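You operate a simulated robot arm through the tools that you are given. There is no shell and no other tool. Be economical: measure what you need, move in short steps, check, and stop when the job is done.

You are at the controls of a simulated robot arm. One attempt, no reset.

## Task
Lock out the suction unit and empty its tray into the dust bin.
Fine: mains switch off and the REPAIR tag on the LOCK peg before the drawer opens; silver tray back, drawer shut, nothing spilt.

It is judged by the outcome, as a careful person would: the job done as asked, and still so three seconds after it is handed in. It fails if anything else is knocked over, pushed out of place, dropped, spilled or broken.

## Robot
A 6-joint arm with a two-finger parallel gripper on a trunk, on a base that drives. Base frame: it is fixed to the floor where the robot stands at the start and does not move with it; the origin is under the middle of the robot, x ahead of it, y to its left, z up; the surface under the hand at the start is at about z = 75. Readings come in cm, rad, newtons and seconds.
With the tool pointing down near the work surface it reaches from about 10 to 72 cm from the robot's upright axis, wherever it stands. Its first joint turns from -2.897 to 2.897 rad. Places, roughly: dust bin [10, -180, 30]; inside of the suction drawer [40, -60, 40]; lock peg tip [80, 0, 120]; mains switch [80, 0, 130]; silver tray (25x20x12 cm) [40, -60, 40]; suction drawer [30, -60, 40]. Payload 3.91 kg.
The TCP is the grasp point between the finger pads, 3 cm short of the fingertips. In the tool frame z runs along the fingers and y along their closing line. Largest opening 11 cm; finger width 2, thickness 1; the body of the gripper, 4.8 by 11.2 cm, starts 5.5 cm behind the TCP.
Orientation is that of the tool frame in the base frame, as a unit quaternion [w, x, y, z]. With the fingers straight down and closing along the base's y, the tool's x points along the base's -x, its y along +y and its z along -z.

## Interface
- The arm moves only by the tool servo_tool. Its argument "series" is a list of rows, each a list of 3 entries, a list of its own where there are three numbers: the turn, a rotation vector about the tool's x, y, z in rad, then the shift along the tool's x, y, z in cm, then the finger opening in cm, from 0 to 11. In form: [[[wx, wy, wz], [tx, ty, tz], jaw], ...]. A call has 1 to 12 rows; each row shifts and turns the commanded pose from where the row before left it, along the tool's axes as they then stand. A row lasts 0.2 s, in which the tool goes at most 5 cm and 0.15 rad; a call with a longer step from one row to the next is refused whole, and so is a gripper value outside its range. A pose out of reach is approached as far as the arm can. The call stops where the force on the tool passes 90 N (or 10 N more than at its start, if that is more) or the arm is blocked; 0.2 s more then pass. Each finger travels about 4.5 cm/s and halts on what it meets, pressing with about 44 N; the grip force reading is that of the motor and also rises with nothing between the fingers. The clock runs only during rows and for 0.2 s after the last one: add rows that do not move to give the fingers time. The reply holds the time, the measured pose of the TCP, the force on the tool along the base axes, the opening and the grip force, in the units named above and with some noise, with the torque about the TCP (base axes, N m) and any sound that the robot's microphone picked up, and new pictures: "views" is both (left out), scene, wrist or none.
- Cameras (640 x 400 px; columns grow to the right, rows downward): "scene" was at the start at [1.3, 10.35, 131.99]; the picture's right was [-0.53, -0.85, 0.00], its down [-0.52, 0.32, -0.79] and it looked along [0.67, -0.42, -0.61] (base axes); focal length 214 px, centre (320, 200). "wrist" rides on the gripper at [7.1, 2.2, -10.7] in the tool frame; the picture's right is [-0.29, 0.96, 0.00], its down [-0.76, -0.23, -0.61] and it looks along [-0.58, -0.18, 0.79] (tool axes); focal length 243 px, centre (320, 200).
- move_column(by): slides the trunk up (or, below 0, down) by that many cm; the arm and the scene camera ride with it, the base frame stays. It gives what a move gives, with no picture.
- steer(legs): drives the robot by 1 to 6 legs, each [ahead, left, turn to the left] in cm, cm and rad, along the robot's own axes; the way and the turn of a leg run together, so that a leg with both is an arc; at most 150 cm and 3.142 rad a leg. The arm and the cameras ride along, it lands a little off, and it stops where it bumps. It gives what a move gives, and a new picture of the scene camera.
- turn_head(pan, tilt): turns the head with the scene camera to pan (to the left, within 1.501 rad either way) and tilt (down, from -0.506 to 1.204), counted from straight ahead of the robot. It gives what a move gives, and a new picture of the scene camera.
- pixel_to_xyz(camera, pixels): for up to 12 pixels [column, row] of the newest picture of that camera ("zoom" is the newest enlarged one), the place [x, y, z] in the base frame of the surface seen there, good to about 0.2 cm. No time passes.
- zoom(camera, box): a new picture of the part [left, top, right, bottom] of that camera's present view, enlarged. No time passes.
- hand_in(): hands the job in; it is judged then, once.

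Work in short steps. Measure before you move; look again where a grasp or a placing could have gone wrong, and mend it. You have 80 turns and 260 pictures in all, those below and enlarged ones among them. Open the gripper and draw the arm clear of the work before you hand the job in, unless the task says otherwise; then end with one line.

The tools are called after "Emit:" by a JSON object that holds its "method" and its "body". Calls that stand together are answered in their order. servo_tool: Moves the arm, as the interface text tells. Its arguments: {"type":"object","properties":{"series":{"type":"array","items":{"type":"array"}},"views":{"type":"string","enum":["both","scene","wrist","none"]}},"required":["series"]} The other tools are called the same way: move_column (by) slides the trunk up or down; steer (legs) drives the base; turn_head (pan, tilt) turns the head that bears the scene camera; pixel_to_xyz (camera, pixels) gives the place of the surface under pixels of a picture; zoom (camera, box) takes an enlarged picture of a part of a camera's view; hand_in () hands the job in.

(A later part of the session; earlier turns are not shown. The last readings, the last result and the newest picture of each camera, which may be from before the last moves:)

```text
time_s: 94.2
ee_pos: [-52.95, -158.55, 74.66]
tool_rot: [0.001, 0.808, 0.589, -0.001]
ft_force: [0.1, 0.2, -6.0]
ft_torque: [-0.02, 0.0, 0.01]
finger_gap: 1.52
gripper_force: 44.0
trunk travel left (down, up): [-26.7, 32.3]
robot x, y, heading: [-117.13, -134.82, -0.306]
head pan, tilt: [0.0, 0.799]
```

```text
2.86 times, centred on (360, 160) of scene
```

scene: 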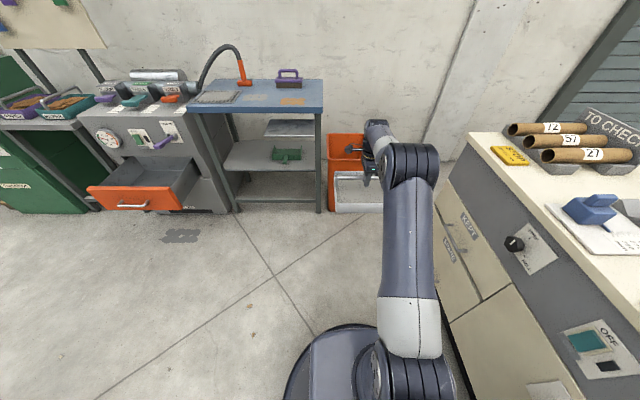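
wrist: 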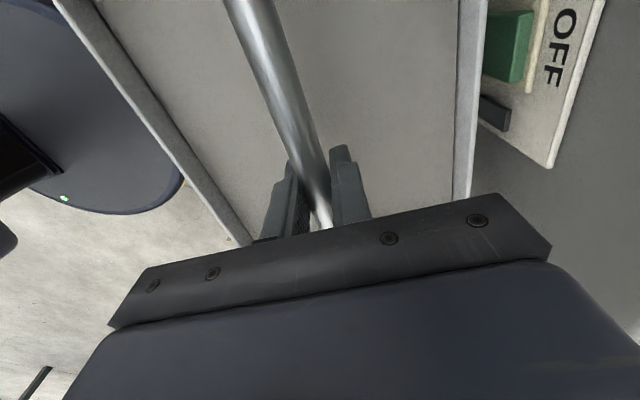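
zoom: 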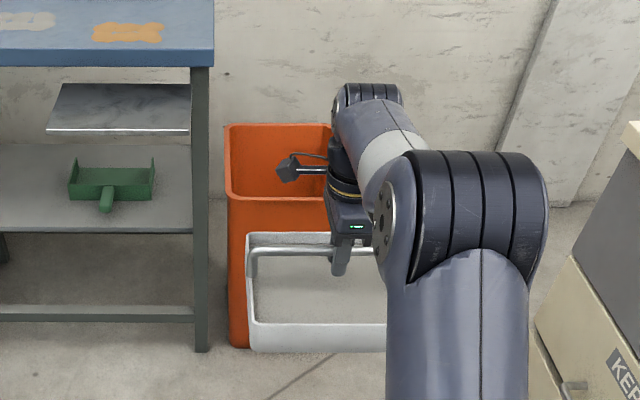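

Bin mouth: n 45–76, h from ≈157, rim z 49. I'll turn the tray 90° (long side fore-aft) so I can later pour over its short edge into the bin. Yaw slowly now in free space.

Emit:
{"method": "servo_tool", "body": {"series": [[[0, 0, -0.131], [0, 0, 0], 0], [[0, 0, -0.131], [0, 0, 0], 0], [[0, 0, -0.131], [0, 0, 0], 0], [[0, 0, -0.131], [0, 0, 0], 0], [[0, 0, -0.131], [0, 0, 0], 0], [[0, 0, -0.131], [0, 0, 0], 0], [[0, 0, -0.131], [0, 0, 0], 0], [[0, 0, -0.131], [0, 0, 0], 0], [[0, 0, -0.131], [0, 0, 0], 0], [[0, 0, -0.131], [0, 0, 0], 0], [[0, 0, -0.131], [0, 0, 0], 0], [[0, 0, -0.131], [0, 0, 0], 0]]}}

Emit:
{"method": "zoom", "body": {"camera": "scene", "box": [300, 100, 460, 240]}}

```text
time_s: 96.8
ee_pos: [-52.91, -158.64, 74.55]
tool_rot: [-0.001, 0.152, 0.988, -0.001]
ft_force: [-0.1, 0.3, -7.0]
ft_torque: [0.04, -0.04, -0.03]
finger_gap: 1.52
gripper_force: 43.6
trunk travel left (down, up): [-26.7, 32.3]
robot x, y, heading: [-116.99, -134.68, -0.303]
head pan, tilt: [0.0, 0.799]
```

scene: 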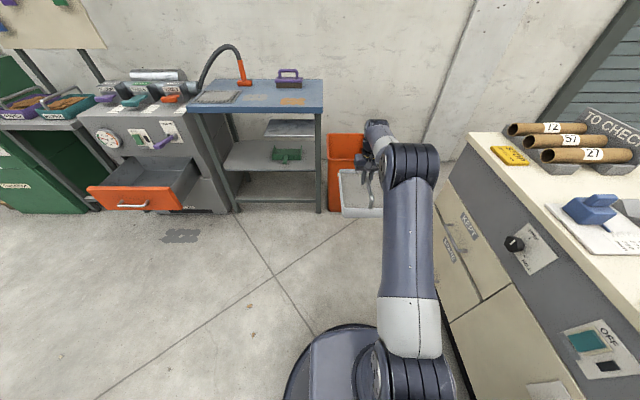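
wrist: 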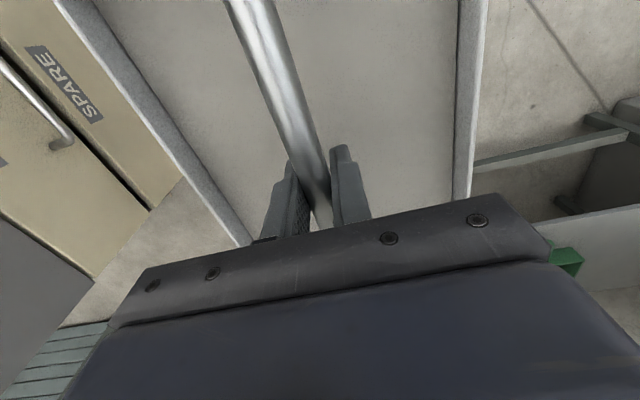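

```text
2.86 times, centred on (380, 170) of scene
```

zoom: 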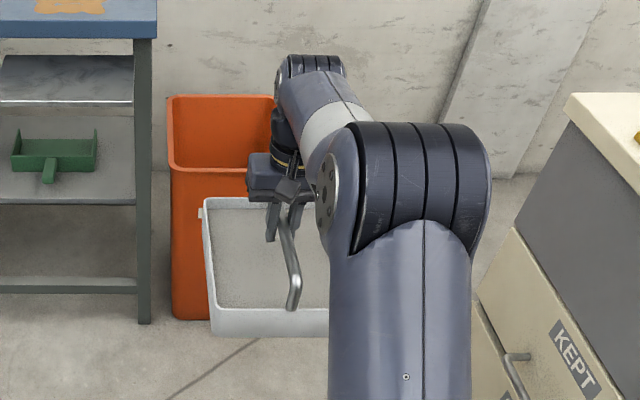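

The tray is level, long axis fore-aft. I drive forward 45 cm and look at the bin.

Emit:
{"method": "steer", "body": {"legs": [[0, 0, -0.014], [45, 0, 0]]}}

Emit:
{"method": "zoom", "body": {"camera": "scene", "box": [290, 100, 490, 270]}}

```text
time_s: 99.8
ee_pos: [-10.45, -173.64, 74.63]
tool_rot: [0.0, 0.16, 0.987, -0.001]
ft_force: [0.2, -1.0, -5.7]
ft_torque: [0.02, -0.04, 0.03]
finger_gap: 1.51
gripper_force: 44.1
trunk travel left (down, up): [-26.7, 32.3]
robot x, y, heading: [-74.06, -148.93, -0.323]
head pan, tilt: [0.0, 0.799]
```

scene: 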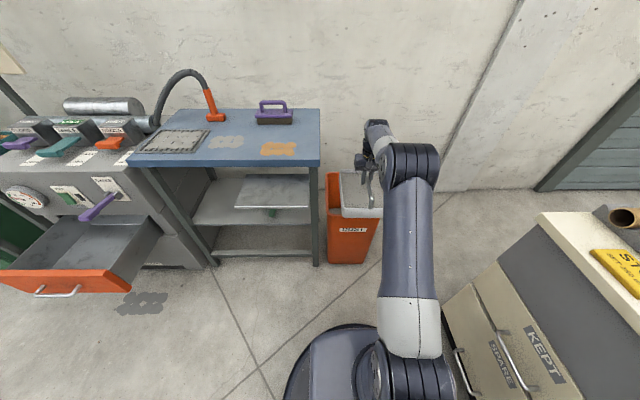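

```text
2.35 times, centred on (390, 185) of scene
```

zoom: 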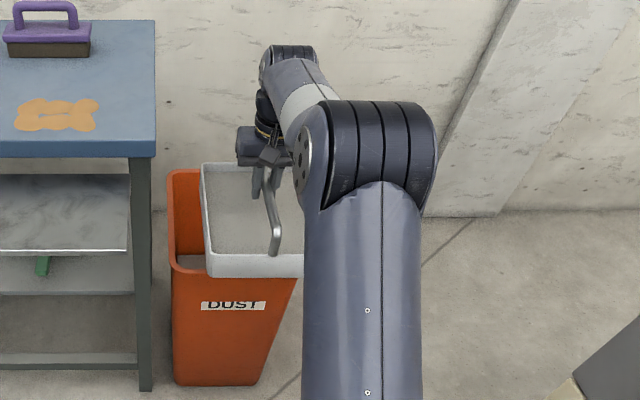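

Bin labelled DUST. I measure its front rim corners (left, right) in the zoom, and wall behind.

Emit:
{"method": "pixel_to_xyz", "body": {"camera": "zoom", "pixels": [[172, 270], [190, 278], [230, 290], [290, 290], [297, 280], [235, 305], [172, 200], [185, 174], [235, 230], [205, 200], [215, 265], [300, 265]]}}

```text
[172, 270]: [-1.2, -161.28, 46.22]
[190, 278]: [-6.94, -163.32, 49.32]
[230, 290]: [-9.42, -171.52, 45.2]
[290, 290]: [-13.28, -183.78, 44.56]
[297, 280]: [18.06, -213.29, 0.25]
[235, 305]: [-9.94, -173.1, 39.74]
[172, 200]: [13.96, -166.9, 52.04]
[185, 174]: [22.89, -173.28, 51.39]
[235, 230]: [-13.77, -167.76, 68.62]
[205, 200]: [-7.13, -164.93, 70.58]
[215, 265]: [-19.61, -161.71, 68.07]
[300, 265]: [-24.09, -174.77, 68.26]
```

Bin rim: h 157–179.5, n 45–76, z≈49. TCP h is 168.1 — aligned. I drive 17 cm further to put the tray over the mouth.

Emit:
{"method": "steer", "body": {"legs": [[17, 0, 0]]}}

Emit:
{"method": "zoom", "body": {"camera": "scene", "box": [290, 100, 490, 270]}}

```text
time_s: 101.3
ee_pos: [5.47, -178.83, 74.55]
tool_rot: [-0.001, 0.159, 0.987, -0.001]
ft_force: [-1.0, -0.8, -5.5]
ft_torque: [-0.01, -0.04, -0.01]
finger_gap: 1.56
gripper_force: 43.7
trunk travel left (down, up): [-26.7, 32.3]
robot x, y, heading: [-58.04, -154.28, -0.318]
head pan, tilt: [0.0, 0.799]
```

scene: 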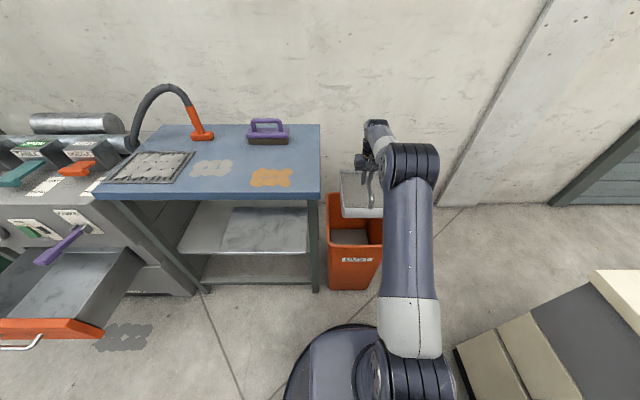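

```text
2.35 times, centred on (390, 185) of scene
```

zoom: 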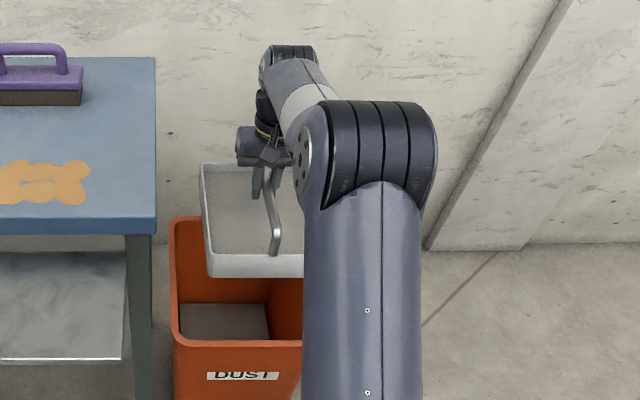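

Over the bin (n 61.5, h 168.0). I lower 3 cm and begin tilting forward 0.8 rad slowly, then look.

Emit:
{"method": "move_column", "body": {"by": -3}}

Emit:
{"method": "servo_tool", "body": {"series": [[[0, -0.08, 0], [0, 0, 0], 0], [[0, -0.08, 0], [0, 0, 0], 0], [[0, -0.08, 0], [0, 0, 0], 0], [[0, -0.08, 0], [0, 0, 0], 0], [[0, -0.08, 0], [0, 0, 0], 0], [[0, 0, 0], [0, 0, 0], 0]]}}

Emit:
{"method": "zoom", "body": {"camera": "scene", "box": [310, 100, 450, 270]}}

```text
time_s: 102.0
ee_pos: [5.54, -178.82, 71.58]
tool_rot: [-0.001, 0.159, 0.987, -0.002]
ft_force: [0.7, 0.0, -6.4]
ft_torque: [0.02, 0.02, 0.01]
finger_gap: 1.52
gripper_force: 44.2
trunk travel left (down, up): [-23.7, 35.3]
robot x, y, heading: [-58.0, -153.96, -0.324]
head pan, tilt: [0.0, 0.799]
```

```text
time_s: 103.4
ee_pos: [5.44, -178.84, 71.45]
tool_rot: [0.196, 0.156, 0.968, -0.032]
ft_force: [-0.7, 1.1, -6.7]
ft_torque: [0.0, 0.19, 0.01]
finger_gap: 1.52
gripper_force: 44.0
trunk travel left (down, up): [-23.7, 35.3]
robot x, y, heading: [-57.9, -154.24, -0.322]
head pan, tilt: [0.0, 0.799]
```

scene: 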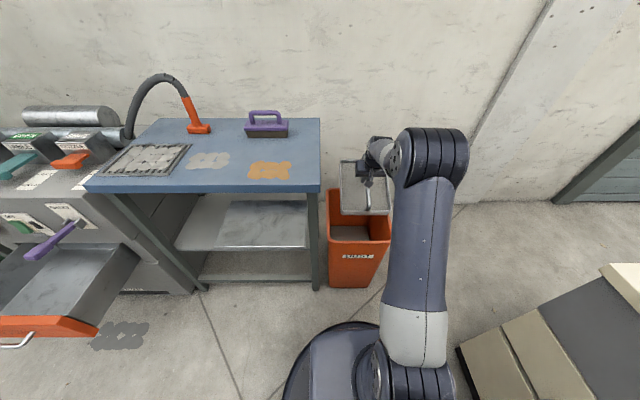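
wrist: 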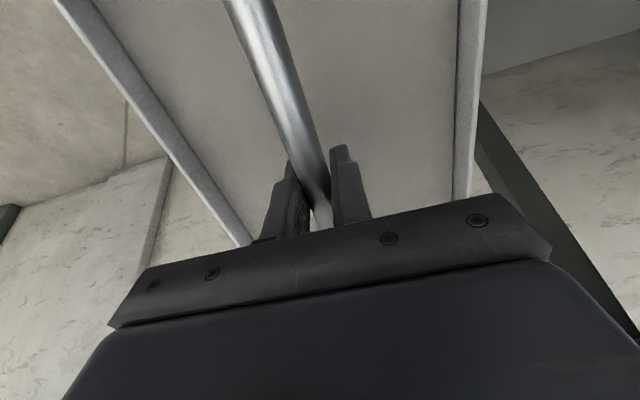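

```text
2.35 times, centred on (380, 185) of scene
```

zoom: 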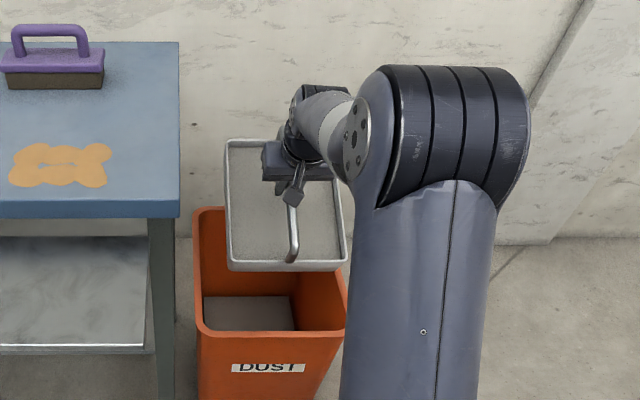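

The tray follows the tilt (wrist view unchanged). I continue by 0.6 rad.

Emit:
{"method": "servo_tool", "body": {"series": [[[0, -0.1, 0], [0, 0, 0], 0], [[0, -0.1, 0], [0, 0, 0], 0], [[0, -0.1, 0], [0, 0, 0], 0], [[0, -0.1, 0], [0, 0, 0], 0], [[0, -0.1, 0], [0, 0, 0], 0], [[0, -0.1, 0], [0, 0, 0], 0], [[0, 0, 0], [0, 0, 0], 0]]}}

Emit:
{"method": "zoom", "body": {"camera": "scene", "box": [310, 100, 450, 270]}}

```text
time_s: 105.0
ee_pos: [5.77, -178.01, 71.54]
tool_rot: [0.417, 0.135, 0.898, -0.048]
ft_force: [0.7, -0.3, -5.6]
ft_torque: [0.08, 0.3, 0.03]
finger_gap: 1.52
gripper_force: 43.9
out of reach, approached as far as the arm can: row 5, 6
trunk travel left (down, up): [-23.7, 35.3]
robot x, y, heading: [-57.84, -154.19, -0.318]
head pan, tilt: [0.0, 0.799]
```

scene: 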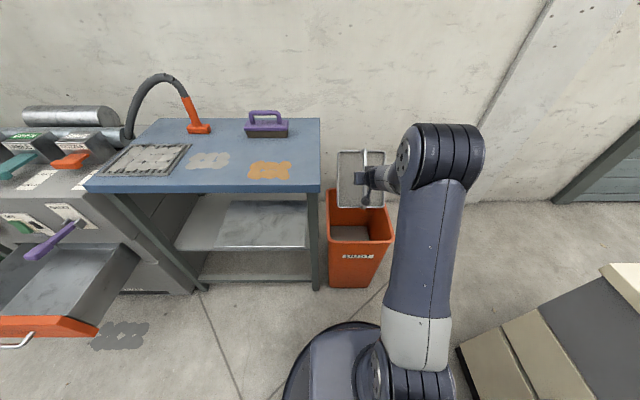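
wrist: 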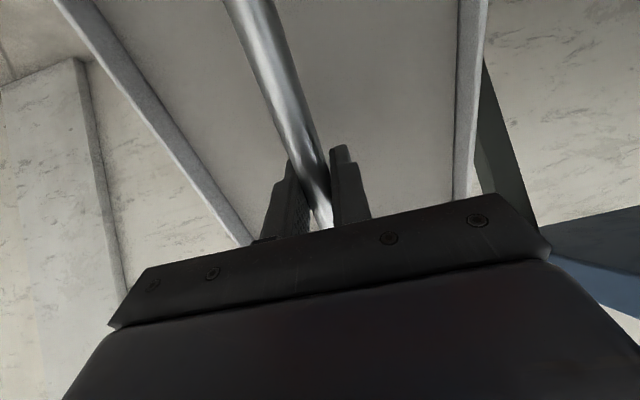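

```text
2.35 times, centred on (380, 185) of scene
```

zoom: 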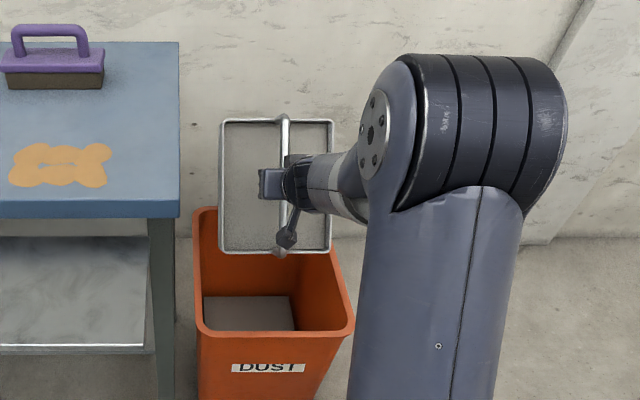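

Tilt is ~50°, tray held, dust not yet out; a wrist limit appeared. I raise the arm 18 cm relative to the trunk (then lower the trunk) for better wrist geometry.

Emit:
{"method": "servo_tool", "body": {"series": [[[0, 0, 0], [-1.37, 0.05, -1.17], 0], [[0, 0, 0], [-1.37, 0.05, -1.17], 0], [[0, 0, 0], [-1.37, 0.05, -1.17], 0], [[0, 0, 0], [-1.37, 0.05, -1.17], 0], [[0, 0, 0], [-1.37, 0.05, -1.17], 0], [[0, 0, 0], [-1.37, 0.05, -1.17], 0], [[0, 0, 0], [-1.37, 0.05, -1.17], 0], [[0, 0, 0], [-1.37, 0.05, -1.17], 0], [[0, 0, 0], [-1.37, 0.05, -1.17], 0], [[0, 0, 0], [-1.37, 0.05, -1.17], 0]], "views": "none"}}

Emit:
{"method": "move_column", "body": {"by": -18}}

Emit:
{"method": "servo_tool", "body": {"series": [[[0, 0, 0], [0, 0, 0], 0]]}}

```text
time_s: 107.2
ee_pos: [5.64, -177.98, 89.43]
tool_rot: [0.417, 0.135, 0.898, -0.048]
ft_force: [-0.3, -0.7, -6.7]
ft_torque: [0.05, 0.29, 0.0]
finger_gap: 1.54
gripper_force: 44.6
trunk travel left (down, up): [-23.7, 35.3]
robot x, y, heading: [-57.88, -154.32, -0.323]
head pan, tilt: [0.0, 0.799]
```

```text
time_s: 109.2
ee_pos: [5.66, -178.06, 71.51]
tool_rot: [0.418, 0.135, 0.897, -0.048]
ft_force: [-1.1, -0.5, -6.0]
ft_torque: [0.13, 0.29, 0.02]
finger_gap: 1.58
gripper_force: 44.4
trunk travel left (down, up): [-5.7, 53.3]
robot x, y, heading: [-58.03, -154.43, -0.316]
head pan, tilt: [0.0, 0.799]
```

```text
time_s: 109.6
ee_pos: [5.73, -178.04, 71.49]
tool_rot: [0.417, 0.135, 0.897, -0.049]
ft_force: [0.0, 0.7, -6.2]
ft_torque: [0.05, 0.32, 0.02]
finger_gap: 1.54
gripper_force: 44.0
trunk travel left (down, up): [-5.7, 53.3]
robot x, y, heading: [-57.74, -154.35, -0.32]
head pan, tilt: [0.0, 0.799]
```

scene: 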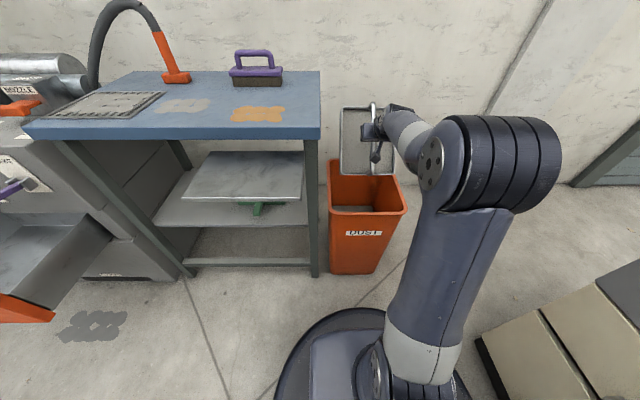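
wrist: 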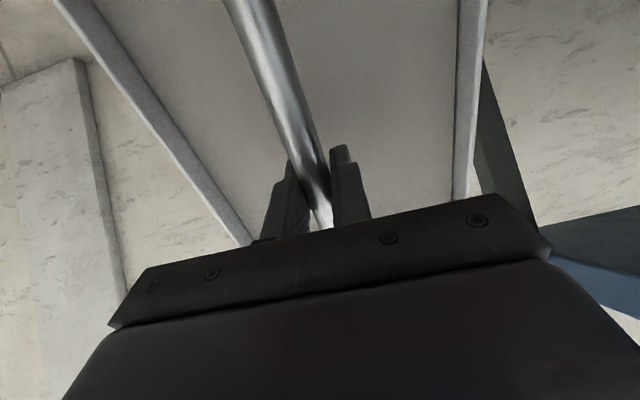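

Continue tilting 0.6 rad with a 0.9 cm shift right to stay centered.

Emit:
{"method": "servo_tool", "body": {"series": [[[0, 0, 0], [0, -0.9, 0], 0], [[0, -0.1, 0], [0, 0, 0], 0], [[0, -0.1, 0], [0, 0, 0], 0], [[0, -0.1, 0], [0, 0, 0], 0], [[0, -0.1, 0], [0, 0, 0], 0], [[0, -0.1, 0], [0, 0, 0], 0], [[0, -0.1, 0], [0, 0, 0], 0], [[0, 0, 0], [0, 0, 0], 0]]}}

Emit:
{"method": "zoom", "body": {"camera": "scene", "box": [310, 70, 450, 240]}}

```text
time_s: 111.4
ee_pos: [5.59, -178.19, 71.3]
tool_rot: [0.634, 0.113, 0.762, -0.069]
ft_force: [-0.2, 0.2, -4.4]
ft_torque: [0.07, 0.32, -0.01]
finger_gap: 1.5
gripper_force: 44.1
out of reach, approached as far as the arm can: row 5
trunk travel left (down, up): [-5.7, 53.3]
robot x, y, heading: [-58.18, -154.42, -0.315]
head pan, tilt: [0.0, 0.799]
```

scene: 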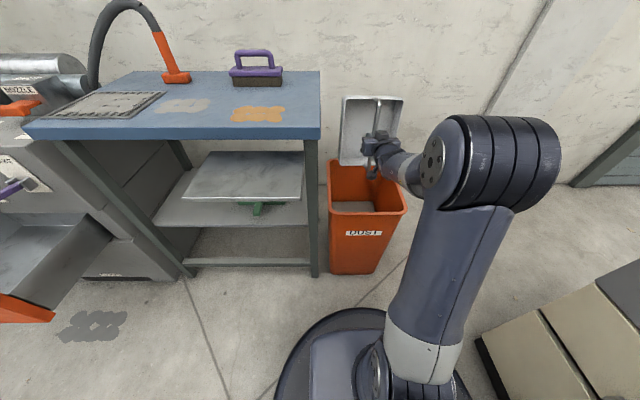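
wrist: 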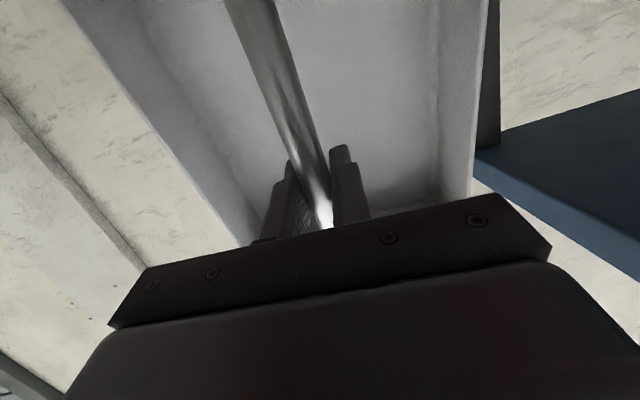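

```text
2.35 times, centred on (380, 155) of scene
```

zoom: 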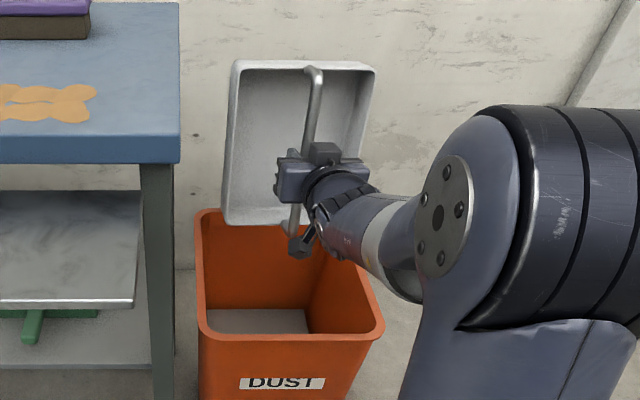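

The dust left the tray (interior clean, load down to 4.4 N). I tilt 0.3 rad more to be sure and hold briefly.

Emit:
{"method": "servo_tool", "body": {"series": [[[0, -0.1, 0], [0, 0, 0], 0], [[0, -0.1, 0], [0, 0, 0], 0], [[0, -0.1, 0], [0, 0, 0], 0], [[0, 0, 0], [0, 0, 0], 0], [[0, 0, 0], [0, 0, 0], 0], [[0, 0, 0], [0, 0, 0], 0]], "views": "none"}}

Emit:
{"method": "zoom", "body": {"camera": "scene", "box": [310, 70, 450, 240]}}

Emit:
{"method": "zoom", "body": {"camera": "scene", "box": [240, 180, 440, 340]}}

```text
time_s: 112.8
ee_pos: [5.07, -179.91, 71.85]
tool_rot: [0.741, 0.095, 0.66, -0.08]
ft_force: [-0.7, 0.5, -4.1]
ft_torque: [0.08, 0.33, 0.02]
finger_gap: 1.52
gripper_force: 44.0
out of reach, approached as far as the arm can: row 2, 3
trunk travel left (down, up): [-5.7, 53.3]
robot x, y, heading: [-58.04, -154.47, -0.317]
head pan, tilt: [0.0, 0.799]
```

```text
2.35 times, centred on (380, 155) of scene
```

zoom: 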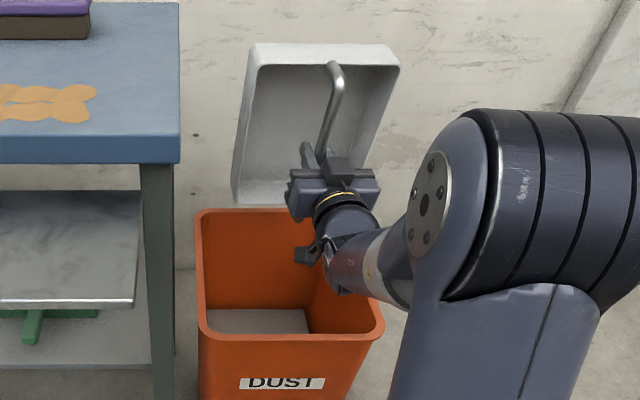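

```text
2.50 times, centred on (340, 260) of scene
```

zoom: 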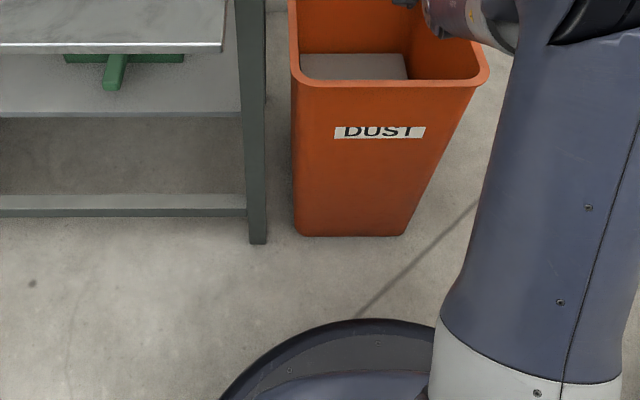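

Tray is empty and the floor clean. I rotate the tray back to upright (tool down).

Emit:
{"method": "servo_tool", "body": {"series": [[[0.0075, 0.14, 0.0022], [0, 0, 0], 0], [[0.0075, 0.14, 0.0022], [0, 0, 0], 0], [[0.0075, 0.14, 0.0022], [0, 0, 0], 0], [[0.0075, 0.14, 0.0022], [0, 0, 0], 0], [[0.0075, 0.14, 0.0022], [0, 0, 0], 0], [[0.0075, 0.14, 0.0022], [0, 0, 0], 0], [[0.0075, 0.14, 0.0022], [0, 0, 0], 0], [[0.0075, 0.14, 0.0022], [0, 0, 0], 0], [[0.0075, 0.14, 0.0022], [0, 0, 0], 0], [[0.0075, 0.14, 0.0022], [0, 0, 0], 0], [[0.0075, 0.14, 0.0022], [0, 0, 0], 0], [[0.0075, 0.14, 0.0022], [0, 0, 0], 0]]}}

```text
time_s: 115.4
ee_pos: [5.35, -179.41, 71.88]
tool_rot: [0.033, 0.153, 0.988, 0.004]
ft_force: [-0.4, 0.4, -2.6]
ft_torque: [0.0, 0.01, 0.0]
finger_gap: 1.55
gripper_force: 44.0
out of reach, approached as far as the arm can: row 5
trunk travel left (down, up): [-5.7, 53.3]
robot x, y, heading: [-58.07, -154.4, -0.323]
head pan, tilt: [0.0, 0.799]
```

scene: 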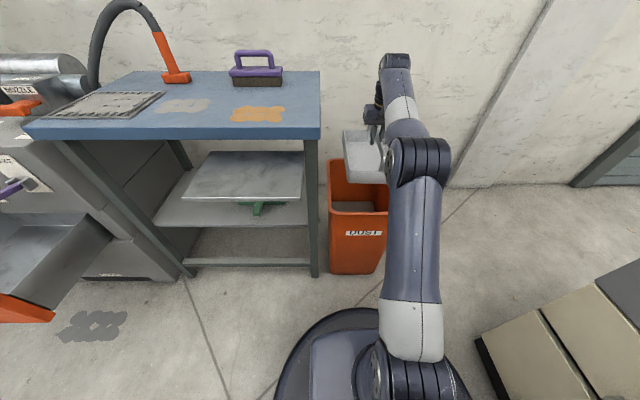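
wrist: 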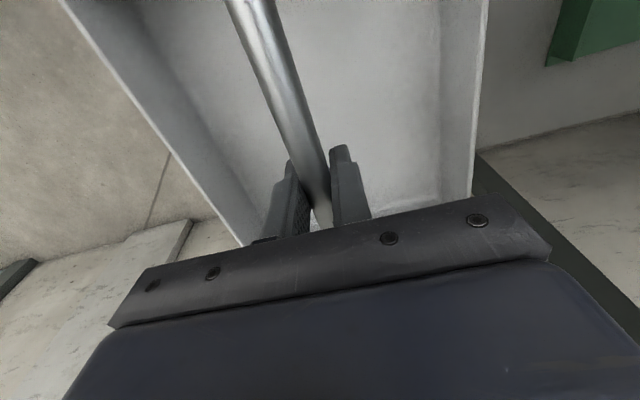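

Upright and empty (~2.8 N). I raise 4 cm, back out 62 cm, then restore the tray orientation in free space.

Emit:
{"method": "move_column", "body": {"by": 4}}

Emit:
{"method": "steer", "body": {"legs": [[-64, 0, 0]]}}

Emit:
{"method": "servo_tool", "body": {"series": [[[0, 0.066, 0.013], [0, 0, 0], 0], [[0, 0, 0.14], [0, 0, 0], 0], [[0, 0, 0.14], [0, 0, 0], 0], [[0, 0, 0.14], [0, 0, 0], 0], [[0, 0, 0.14], [0, 0, 0], 0], [[0, 0, 0.14], [0, 0, 0], 0], [[0, 0, 0.14], [0, 0, 0], 0], [[0, 0, 0.14], [0, 0, 0], 0], [[0, 0, 0.14], [0, 0, 0], 0], [[0, 0, 0.14], [0, 0, 0], 0], [[0, 0, 0.14], [0, 0, 0], 0], [[0, 0, 0.14], [0, 0, 0], 0]], "views": "wrist"}}

```text
time_s: 116.3
ee_pos: [5.36, -179.37, 75.82]
tool_rot: [0.034, 0.152, 0.988, 0.005]
ft_force: [0.0, -0.4, -4.6]
ft_torque: [-0.02, -0.01, -0.03]
finger_gap: 1.52
gripper_force: 44.3
trunk travel left (down, up): [-9.7, 49.3]
robot x, y, heading: [-58.08, -154.19, -0.319]
head pan, tilt: [0.0, 0.799]
```

```text
time_s: 119.9
ee_pos: [-55.98, -159.02, 75.95]
tool_rot: [0.035, 0.152, 0.988, 0.004]
ft_force: [0.2, -0.1, -4.1]
ft_torque: [-0.03, 0.01, -0.01]
finger_gap: 1.54
gripper_force: 44.0
trunk travel left (down, up): [-9.7, 49.3]
robot x, y, heading: [-119.18, -134.24, -0.319]
head pan, tilt: [0.0, 0.799]
```

scene: 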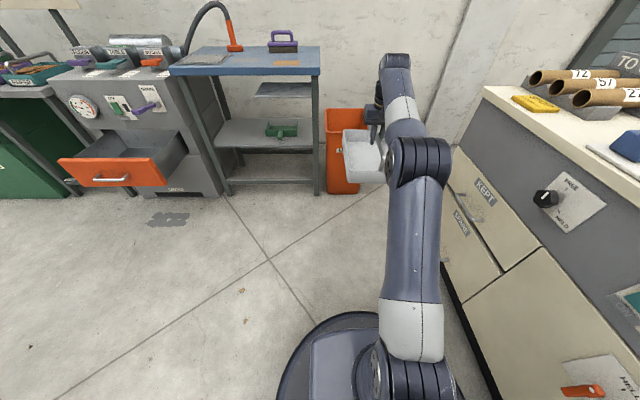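

```text
time_s: 122.5
ee_pos: [-55.93, -158.89, 75.83]
tool_rot: [-0.005, 0.803, 0.596, 0.008]
ft_force: [0.1, -0.3, -3.3]
ft_torque: [-0.04, -0.01, -0.02]
finger_gap: 1.53
gripper_force: 44.2
trunk travel left (down, up): [-9.7, 49.3]
robot x, y, heading: [-119.48, -134.06, -0.32]
head pan, tilt: [0.0, 0.799]
```

wrist: 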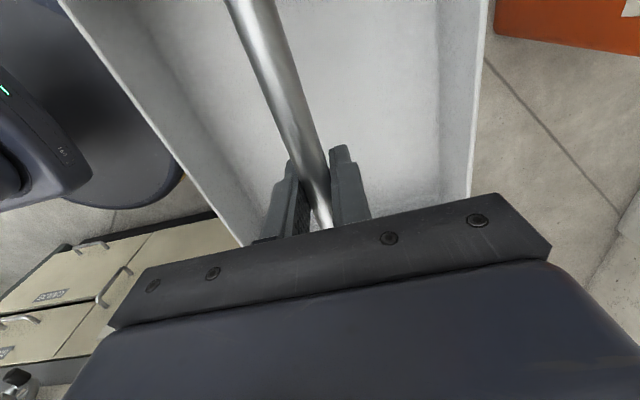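

I drive left 120 cm back to the suction unit and check how the tray hangs.

Emit:
{"method": "pixel_to_xyz", "body": {"camera": "wrist", "pixels": [[250, 20], [300, 150], [80, 30], [195, 190], [482, 60], [472, 170]]}}

Emit:
{"method": "steer", "body": {"legs": [[0, 120, 0]]}}

Emit:
{"method": "servo_tool", "body": {"series": [[[0, -0.019, 0.027], [0, 0, 0], 0], [[0, 0, 0], [0, 0, 0], 0]], "views": "wrist"}}

```text
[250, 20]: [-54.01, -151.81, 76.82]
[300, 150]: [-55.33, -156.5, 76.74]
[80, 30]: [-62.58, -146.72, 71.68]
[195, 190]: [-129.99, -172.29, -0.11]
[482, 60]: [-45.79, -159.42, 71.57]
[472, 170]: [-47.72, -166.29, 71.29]
```

```text
time_s: 128.5
ee_pos: [-18.29, -45.29, 75.82]
tool_rot: [-0.006, 0.801, 0.598, 0.008]
ft_force: [0.4, 0.4, -4.4]
ft_torque: [-0.02, -0.01, -0.06]
finger_gap: 1.55
gripper_force: 44.3
trunk travel left (down, up): [-9.7, 49.3]
robot x, y, heading: [-81.68, -20.11, -0.319]
head pan, tilt: [0.0, 0.799]
```

scene: 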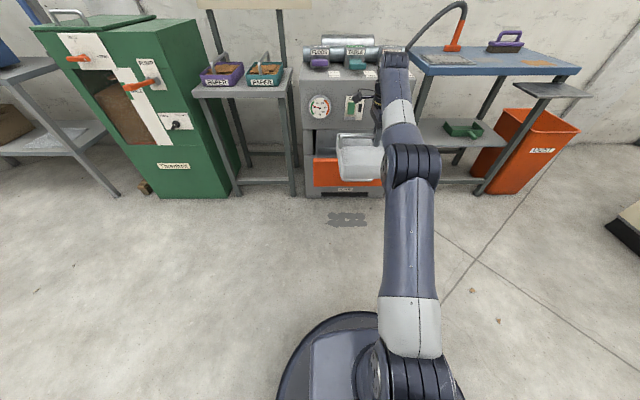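

```text
time_s: 129.1
ee_pos: [-18.24, -45.37, 75.9]
tool_rot: [0.0, 0.81, 0.587, 0.0]
ft_force: [0.0, 0.3, -4.5]
ft_torque: [0.01, 0.01, -0.02]
finger_gap: 1.53
gripper_force: 43.9
trunk travel left (down, up): [-9.7, 49.3]
robot x, y, heading: [-81.77, -20.34, -0.319]
head pan, tilt: [0.0, 0.799]
```

wrist: 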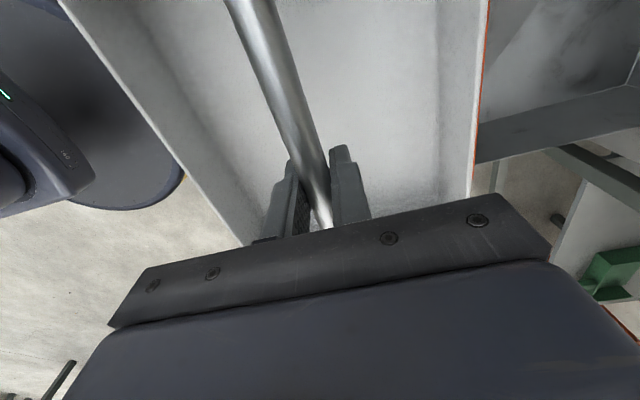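

Tray is level. TCP is at n −3, h 48.8; I drive forward 31.5 cm to be above the drawer.

Emit:
{"method": "steer", "body": {"legs": [[31.5, 0, 0]]}}

Emit:
{"method": "servo_tool", "body": {"series": [[[0, 0, 0], [0, 0, 0], 0]], "views": "wrist"}}

Emit:
{"method": "zoom", "body": {"camera": "scene", "box": [280, 80, 460, 260]}}

```text
time_s: 131.3
ee_pos: [11.82, -55.32, 75.85]
tool_rot: [0.0, 0.809, 0.588, 0.0]
ft_force: [0.3, -0.3, -4.2]
ft_torque: [-0.03, 0.0, 0.0]
finger_gap: 1.51
gripper_force: 44.0
trunk travel left (down, up): [-9.7, 49.3]
robot x, y, heading: [-51.43, -30.56, -0.321]
head pan, tilt: [0.0, 0.799]
```

scene: 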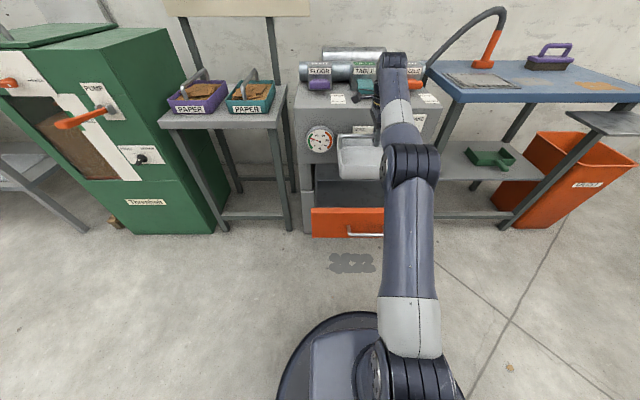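

```text
time_s: 131.7
ee_pos: [11.86, -55.37, 75.79]
tool_rot: [0.0, 0.809, 0.587, 0.0]
ft_force: [-0.4, -0.2, -4.2]
ft_torque: [0.0, -0.03, 0.0]
finger_gap: 1.52
gripper_force: 44.0
trunk travel left (down, up): [-9.7, 49.3]
robot x, y, heading: [-51.59, -30.03, -0.317]
head pan, tilt: [0.0, 0.799]
```

wrist: 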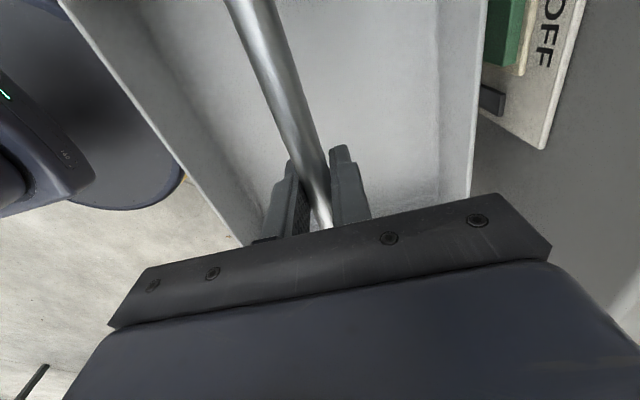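

```text
2.22 times, centred on (370, 170) of scene
```

zoom: 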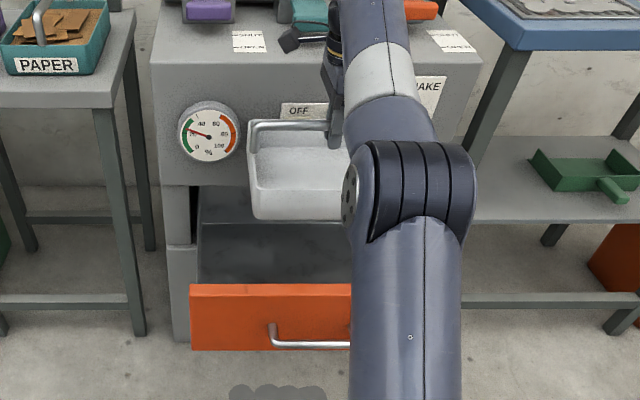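

I check the drawer hasn't moved and where its walls are.

Emit:
{"method": "pixel_to_xyz", "body": {"camera": "zoom", "pixels": [[270, 290], [215, 290], [270, 281], [202, 260], [230, 262], [255, 215], [330, 215], [190, 225], [340, 275]]}}

Emit:
{"method": "servo_tool", "body": {"series": [[[0, 0, 0], [0.75, 0.1, 0], 0], [[0, 0, 0], [0, 0, 0], 0]], "views": "none"}}

```text
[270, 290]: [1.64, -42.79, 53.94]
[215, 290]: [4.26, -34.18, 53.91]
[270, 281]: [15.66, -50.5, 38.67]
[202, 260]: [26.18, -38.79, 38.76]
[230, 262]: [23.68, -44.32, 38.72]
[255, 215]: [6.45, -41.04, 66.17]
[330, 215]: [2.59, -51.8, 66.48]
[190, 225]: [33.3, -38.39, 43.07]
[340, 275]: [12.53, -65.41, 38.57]
```

```text
time_s: 132.3
ee_pos: [12.2, -54.5, 75.84]
tool_rot: [-0.001, 0.809, 0.587, 0.0]
ft_force: [0.2, 0.2, -4.1]
ft_torque: [-0.04, 0.02, -0.01]
finger_gap: 1.54
gripper_force: 44.1
trunk travel left (down, up): [-9.7, 49.3]
robot x, y, heading: [-51.63, -29.88, -0.323]
head pan, tilt: [0.0, 0.799]
```

Drawer unchanged (front at n≈15, floor z 38.7). The tray seats when TCP z≈48.9. I lower the arm 17 cm first.

Emit:
{"method": "servo_tool", "body": {"series": [[[0, 0, 0], [0, 0, 2], 0], [[0, 0, 0], [0, 0, 2], 0], [[0, 0, 0], [0, 0, 2], 0], [[0, 0, 0], [0, 0, 2], 0], [[0, 0, 0], [0, 0, 2], 0], [[0, 0, 0], [0, 0, 2], 0], [[0, 0, 0], [0, 0, 2], 0], [[0, 0, 0], [0, 0, 2], 0], [[0, 0, 0], [0, 0, 1], 0], [[0, 0, 0], [0, 0, 0], 0]]}}

```text
time_s: 134.5
ee_pos: [12.1, -54.65, 58.76]
tool_rot: [0.0, 0.809, 0.588, 0.0]
ft_force: [0.7, -0.4, -3.3]
ft_torque: [-0.03, 0.04, 0.01]
finger_gap: 1.52
gripper_force: 43.8
trunk travel left (down, up): [-9.7, 49.3]
robot x, y, heading: [-51.56, -30.66, -0.317]
head pan, tilt: [0.0, 0.799]
```

scene: 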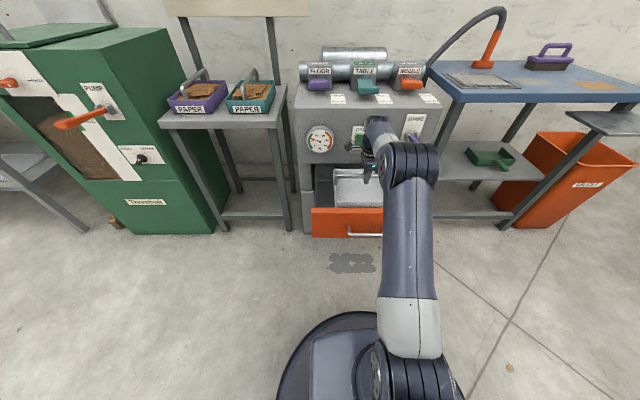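
wrist: 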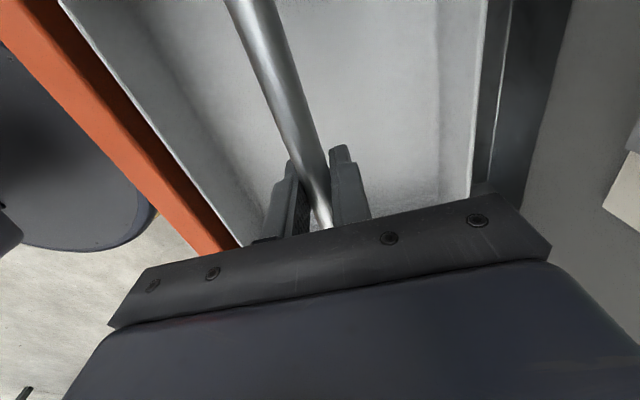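

Clear on both sides. I lower 9 cm more at slow pace, reading the force.

Emit:
{"method": "servo_tool", "body": {"series": [[[0, 0, 0], [0, 0, 1], 0], [[0, 0, 0], [0, 0, 1], 0], [[0, 0, 0], [0, 0, 1], 0], [[0, 0, 0], [0, 0, 1], 0], [[0, 0, 0], [0, 0, 1], 0], [[0, 0, 0], [0, 0, 1], 0], [[0, 0, 0], [0, 0, 1], 0], [[0, 0, 0], [0, 0, 1], 0], [[0, 0, 0], [0, 0, 0.5], 0], [[0, 0, 0], [0, 0, 0.5], 0], [[0, 0, 0], [0, 0, 0.3], 0]]}}

Emit:
{"method": "pixel_to_xyz", "body": {"camera": "wrist", "pixels": [[250, 20], [290, 120], [75, 25], [150, 120], [482, 60], [476, 150]]}}

```text
time_s: 136.9
ee_pos: [12.27, -54.57, 49.57]
tool_rot: [0.0, 0.809, 0.588, 0.0]
ft_force: [0.5, -0.3, -4.0]
ft_torque: [0.0, 0.06, 0.01]
finger_gap: 1.55
gripper_force: 43.7
trunk travel left (down, up): [-9.7, 49.3]
robot x, y, heading: [-51.36, -30.45, -0.319]
head pan, tilt: [0.0, 0.799]
```

scene: 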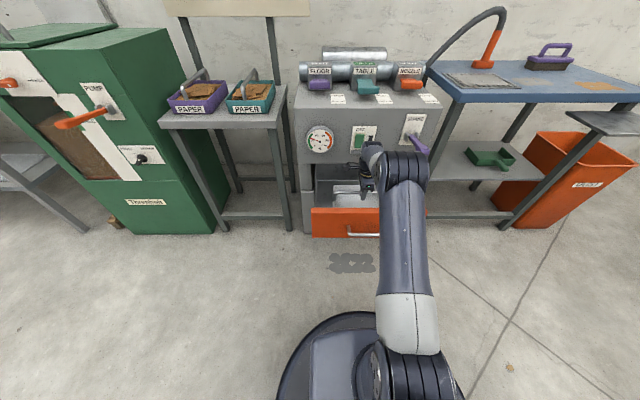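
wrist: 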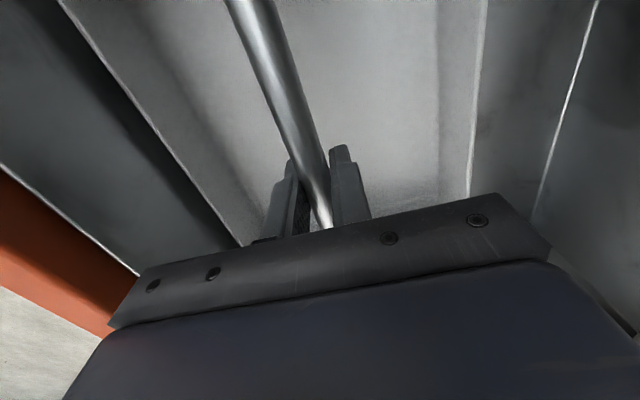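

```text
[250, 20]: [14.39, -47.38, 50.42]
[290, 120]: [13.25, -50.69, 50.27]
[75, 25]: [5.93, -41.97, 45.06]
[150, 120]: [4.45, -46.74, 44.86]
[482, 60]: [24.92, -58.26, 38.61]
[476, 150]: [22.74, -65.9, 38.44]
```

Bar top is 50.35, 0.5–0.7 cm above its seat. I lower 0.7 cm in small rows and read the force.

Emit:
{"method": "servo_tool", "body": {"series": [[[0, 0, 0], [0, 0, 0.25], 0], [[0, 0, 0], [0, 0, 0.25], 0], [[0, 0, 0], [0, 0, 0.15], 0], [[0, 0, 0], [0, 0, 0], 0]], "views": "none"}}

```text
time_s: 137.9
ee_pos: [12.17, -54.58, 48.99]
tool_rot: [0.001, 0.809, 0.588, 0.0]
ft_force: [1.8, 1.6, 7.6]
ft_torque: [-1.04, 0.34, 0.03]
finger_gap: 1.52
gripper_force: 44.1
trunk travel left (down, up): [-9.7, 49.3]
robot x, y, heading: [-51.8, -30.12, -0.32]
head pan, tilt: [0.0, 0.799]
```

Contact made (+7.6 N). I open the gripper gently and rise 8 cm, then look.

Emit:
{"method": "servo_tool", "body": {"series": [[[0, 0, 0], [0, 0, 0], 2], [[0, 0, 0], [0, 0, 0], 3], [[0, 0, 0], [0, 0, 0], 5], [[0, 0, 0], [0, 0, 0], 5], [[0, 0, 0], [0, 0, -2], 5], [[0, 0, 0], [0, 0, -3], 5], [[0, 0, 0], [0, 0, -4], 5], [[0, 0, 0], [0, 0, -4], 5], [[0, 0, 0], [0, 0, -4], 5], [[0, 0, 0], [0, 0, 0], 5]]}}

Emit:
{"method": "pixel_to_xyz", "body": {"camera": "wrist", "pixels": [[290, 60], [310, 120], [330, 60], [220, 60], [400, 60]]}}

```text
time_s: 140.1
ee_pos: [11.99, -54.58, 65.83]
tool_rot: [0.001, 0.808, 0.589, 0.001]
ft_force: [-0.6, 0.2, 0.5]
ft_torque: [0.0, 0.0, -0.02]
finger_gap: 5.01
gripper_force: 0.1
trunk travel left (down, up): [-9.7, 49.3]
robot x, y, heading: [-51.43, -30.49, -0.319]
head pan, tilt: [0.0, 0.799]
```

scene: 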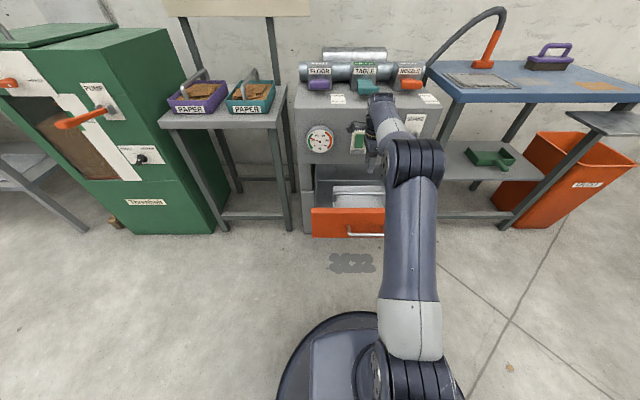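
wrist: 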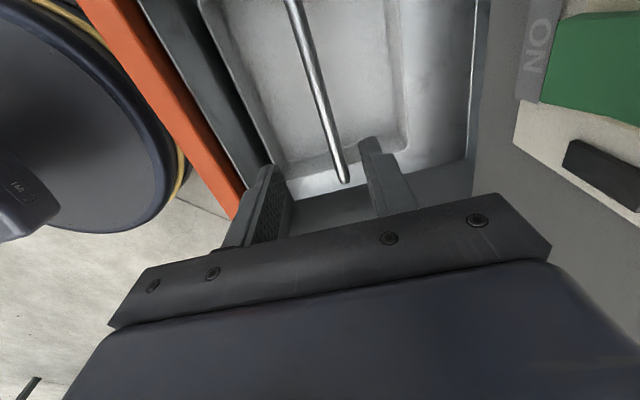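

```text
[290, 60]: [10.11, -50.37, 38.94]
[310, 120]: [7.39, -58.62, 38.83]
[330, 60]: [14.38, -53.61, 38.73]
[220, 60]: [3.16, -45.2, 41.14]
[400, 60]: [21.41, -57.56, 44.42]
```

The tray sits empty in the drawer. Now I withdraw the tool toward me over the drawer front (25 cm back) and pitch it horizontal to push the drawer shut.

Emit:
{"method": "servo_tool", "body": {"series": [[[0, 0, 0], [0, -4.2, 0], 5], [[0, 0, 0], [0, -4.2, 0], 5], [[0, 0, 0], [0, -4.2, 0], 5], [[0, 0, 0], [0, -4.2, 0], 5], [[0, 0, 0], [0, -4.2, 0], 3], [[0, 0, 0], [0, -4.2, 0], 0], [[0, 0, 0], [0, 0, 0], 0]], "views": "none"}}

Emit:
{"method": "servo_tool", "body": {"series": [[[-0.1428, 0, 0], [0, 0, 0], 0], [[-0.1428, 0, 0], [0, 0, 0], 0], [[-0.1428, 0, 0], [0, 0, 0], 0], [[-0.1428, 0, 0], [0, 0, 0], 0], [[-0.1428, 0, 0], [0, 0, 0], 0], [[-0.1428, 0, 0], [0, 0, 0], 0], [[-0.1428, 0, 0], [0, 0, 0], 0], [[-0.1428, 0, 0], [0, 0, 0], 0], [[-0.1428, 0, 0], [0, 0, 0], 0], [[-0.1428, 0, 0], [0, 0, 0], 0], [[-0.1428, 0, 0], [0, 0, 0], 0], [[0, 0, 0], [0, 0, 0], 0]]}}

```text
time_s: 141.7
ee_pos: [-11.98, -46.75, 65.85]
tool_rot: [0.0, 0.809, 0.587, 0.0]
ft_force: [1.0, -0.7, 0.2]
ft_torque: [0.01, -0.01, -0.01]
finger_gap: 0.01
gripper_force: 19.4
trunk travel left (down, up): [-9.7, 49.3]
robot x, y, heading: [-51.71, -30.04, -0.318]
head pan, tilt: [0.0, 0.799]
```

```text
time_s: 144.3
ee_pos: [-11.95, -46.67, 65.83]
tool_rot: [0.539, 0.593, 0.435, 0.411]
ft_force: [-0.6, 0.6, 0.7]
ft_torque: [0.0, 0.0, -0.01]
finger_gap: 0.0
gripper_force: 38.0
out of reach, approached as far as the arm can: row 7, 11
trunk travel left (down, up): [-9.7, 49.3]
robot x, y, heading: [-51.43, -30.28, -0.315]
head pan, tilt: [0.0, 0.799]
```

scene: 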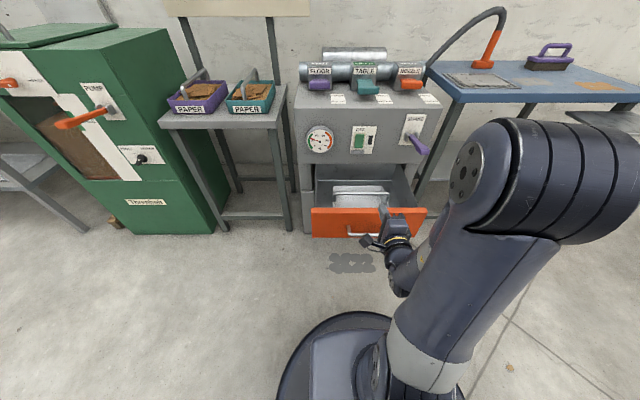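
wrist: 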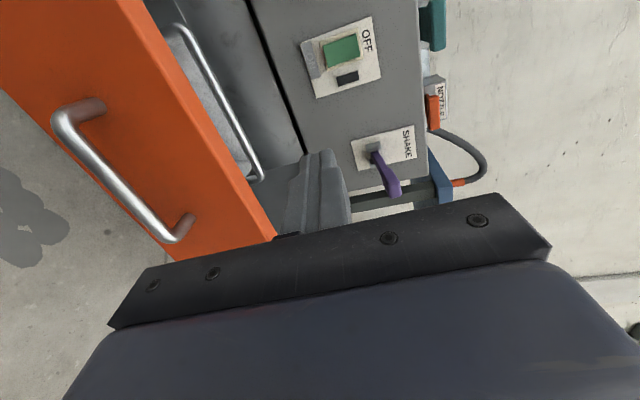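

Tool is about horizontal, closed, 8 cm short of the panel. I lower 9 cm by trunk and 6 cm by arm to z≈50.5 (above the handle bar, below the panel top).

Emit:
{"method": "move_column", "body": {"by": -9.2}}

Emit:
{"method": "servo_tool", "body": {"series": [[[0.0, 0, 0], [0, -3, 0], 0], [[0, 0, 0], [0, -3.1, 0], 0], [[-0.08, 0, 0], [0, 0, 0], 0], [[0, 0, 0], [0, 0, 0], 0]]}}

```text
time_s: 145.5
ee_pos: [-11.97, -46.61, 56.64]
tool_rot: [0.538, 0.594, 0.434, 0.411]
ft_force: [-0.2, 0.0, -0.5]
ft_torque: [0.03, -0.03, 0.0]
finger_gap: 0.0
gripper_force: 37.9
trunk travel left (down, up): [-0.5, 58.5]
robot x, y, heading: [-51.52, -30.47, -0.319]
head pan, tilt: [0.0, 0.799]
```

```text
time_s: 146.5
ee_pos: [-12.37, -46.46, 50.58]
tool_rot: [0.562, 0.57, 0.419, 0.429]
ft_force: [-0.2, -0.6, -0.8]
ft_torque: [-0.02, 0.0, 0.0]
finger_gap: 0.0
gripper_force: 37.0
trunk travel left (down, up): [-0.5, 58.5]
robot x, y, heading: [-51.71, -30.22, -0.319]
head pan, tilt: [0.0, 0.799]
```

scene: 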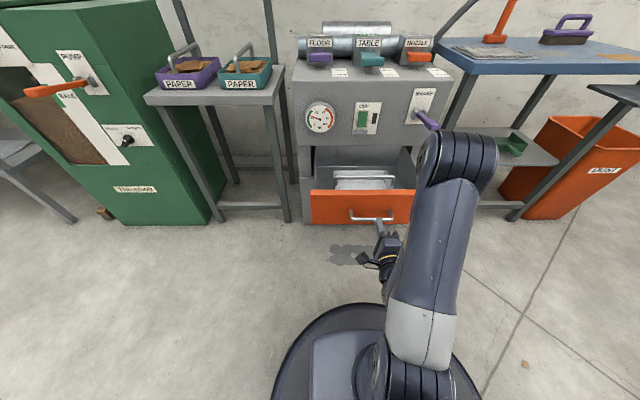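
wrist: 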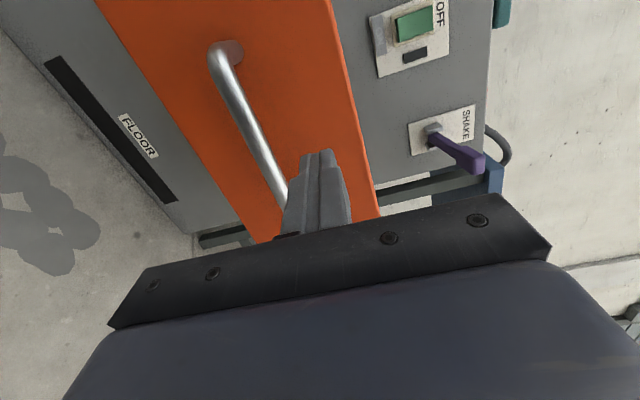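

I push forward 27 cm with the arm at 3 cm per row.

Emit:
{"method": "servo_tool", "body": {"series": [[[0, 0, 0], [0, 0, 3], 0], [[0, 0, 0], [0, 0, 3], 0], [[0, 0, 0], [0, 0, 2], 0], [[0, 0, 0], [0, 0, 2], 0], [[0, 0, 0], [0, 0, 2], 0], [[0, 0, 0], [0, 0, 2.5], 0], [[0, 0, 0], [0, 0, 2.5], 0], [[0, 0, 0], [0, 0, 2.5], 0], [[0, 0, 0], [0, 0, 2.5], 0], [[0, 0, 0], [0, 0, 2.5], 0], [[0, 0, 0], [0, 0, 2.5], 0], [[0, 0, 0], [0, 0, 0], 0]]}}

```text
time_s: 149.1
ee_pos: [10.8, -58.92, 50.74]
tool_rot: [0.559, 0.57, 0.421, 0.431]
ft_force: [-0.1, -0.4, 0.0]
ft_torque: [0.01, 0.0, 0.03]
finger_gap: 0.0
gripper_force: 37.5
out of reach, approached as far as the arm can: row 1, 2, 3, 4, 5, 6, 7, 8, 9, 10, 11
trunk travel left (down, up): [-0.5, 58.5]
robot x, y, heading: [-51.33, -30.1, -0.319]
head pan, tilt: [0.0, 0.799]
```

scene: 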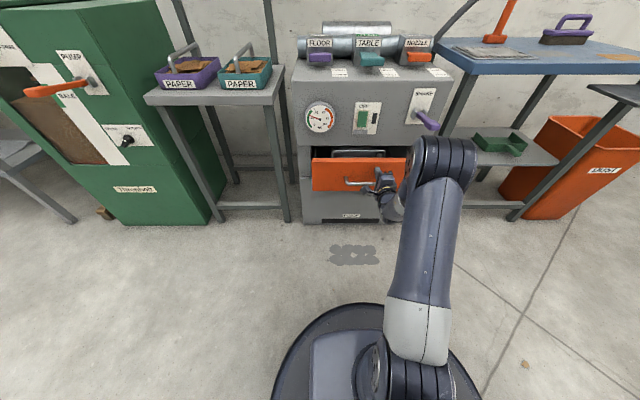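
wrist: 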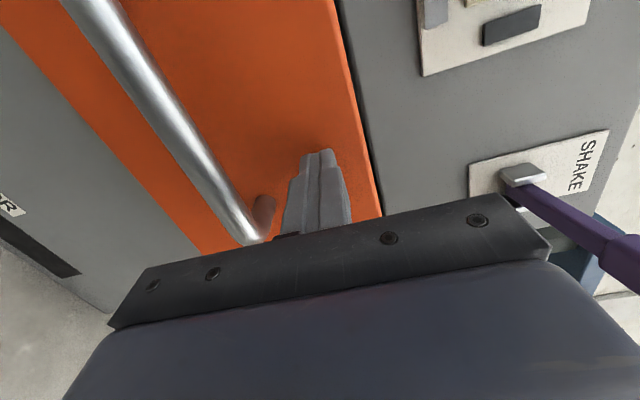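

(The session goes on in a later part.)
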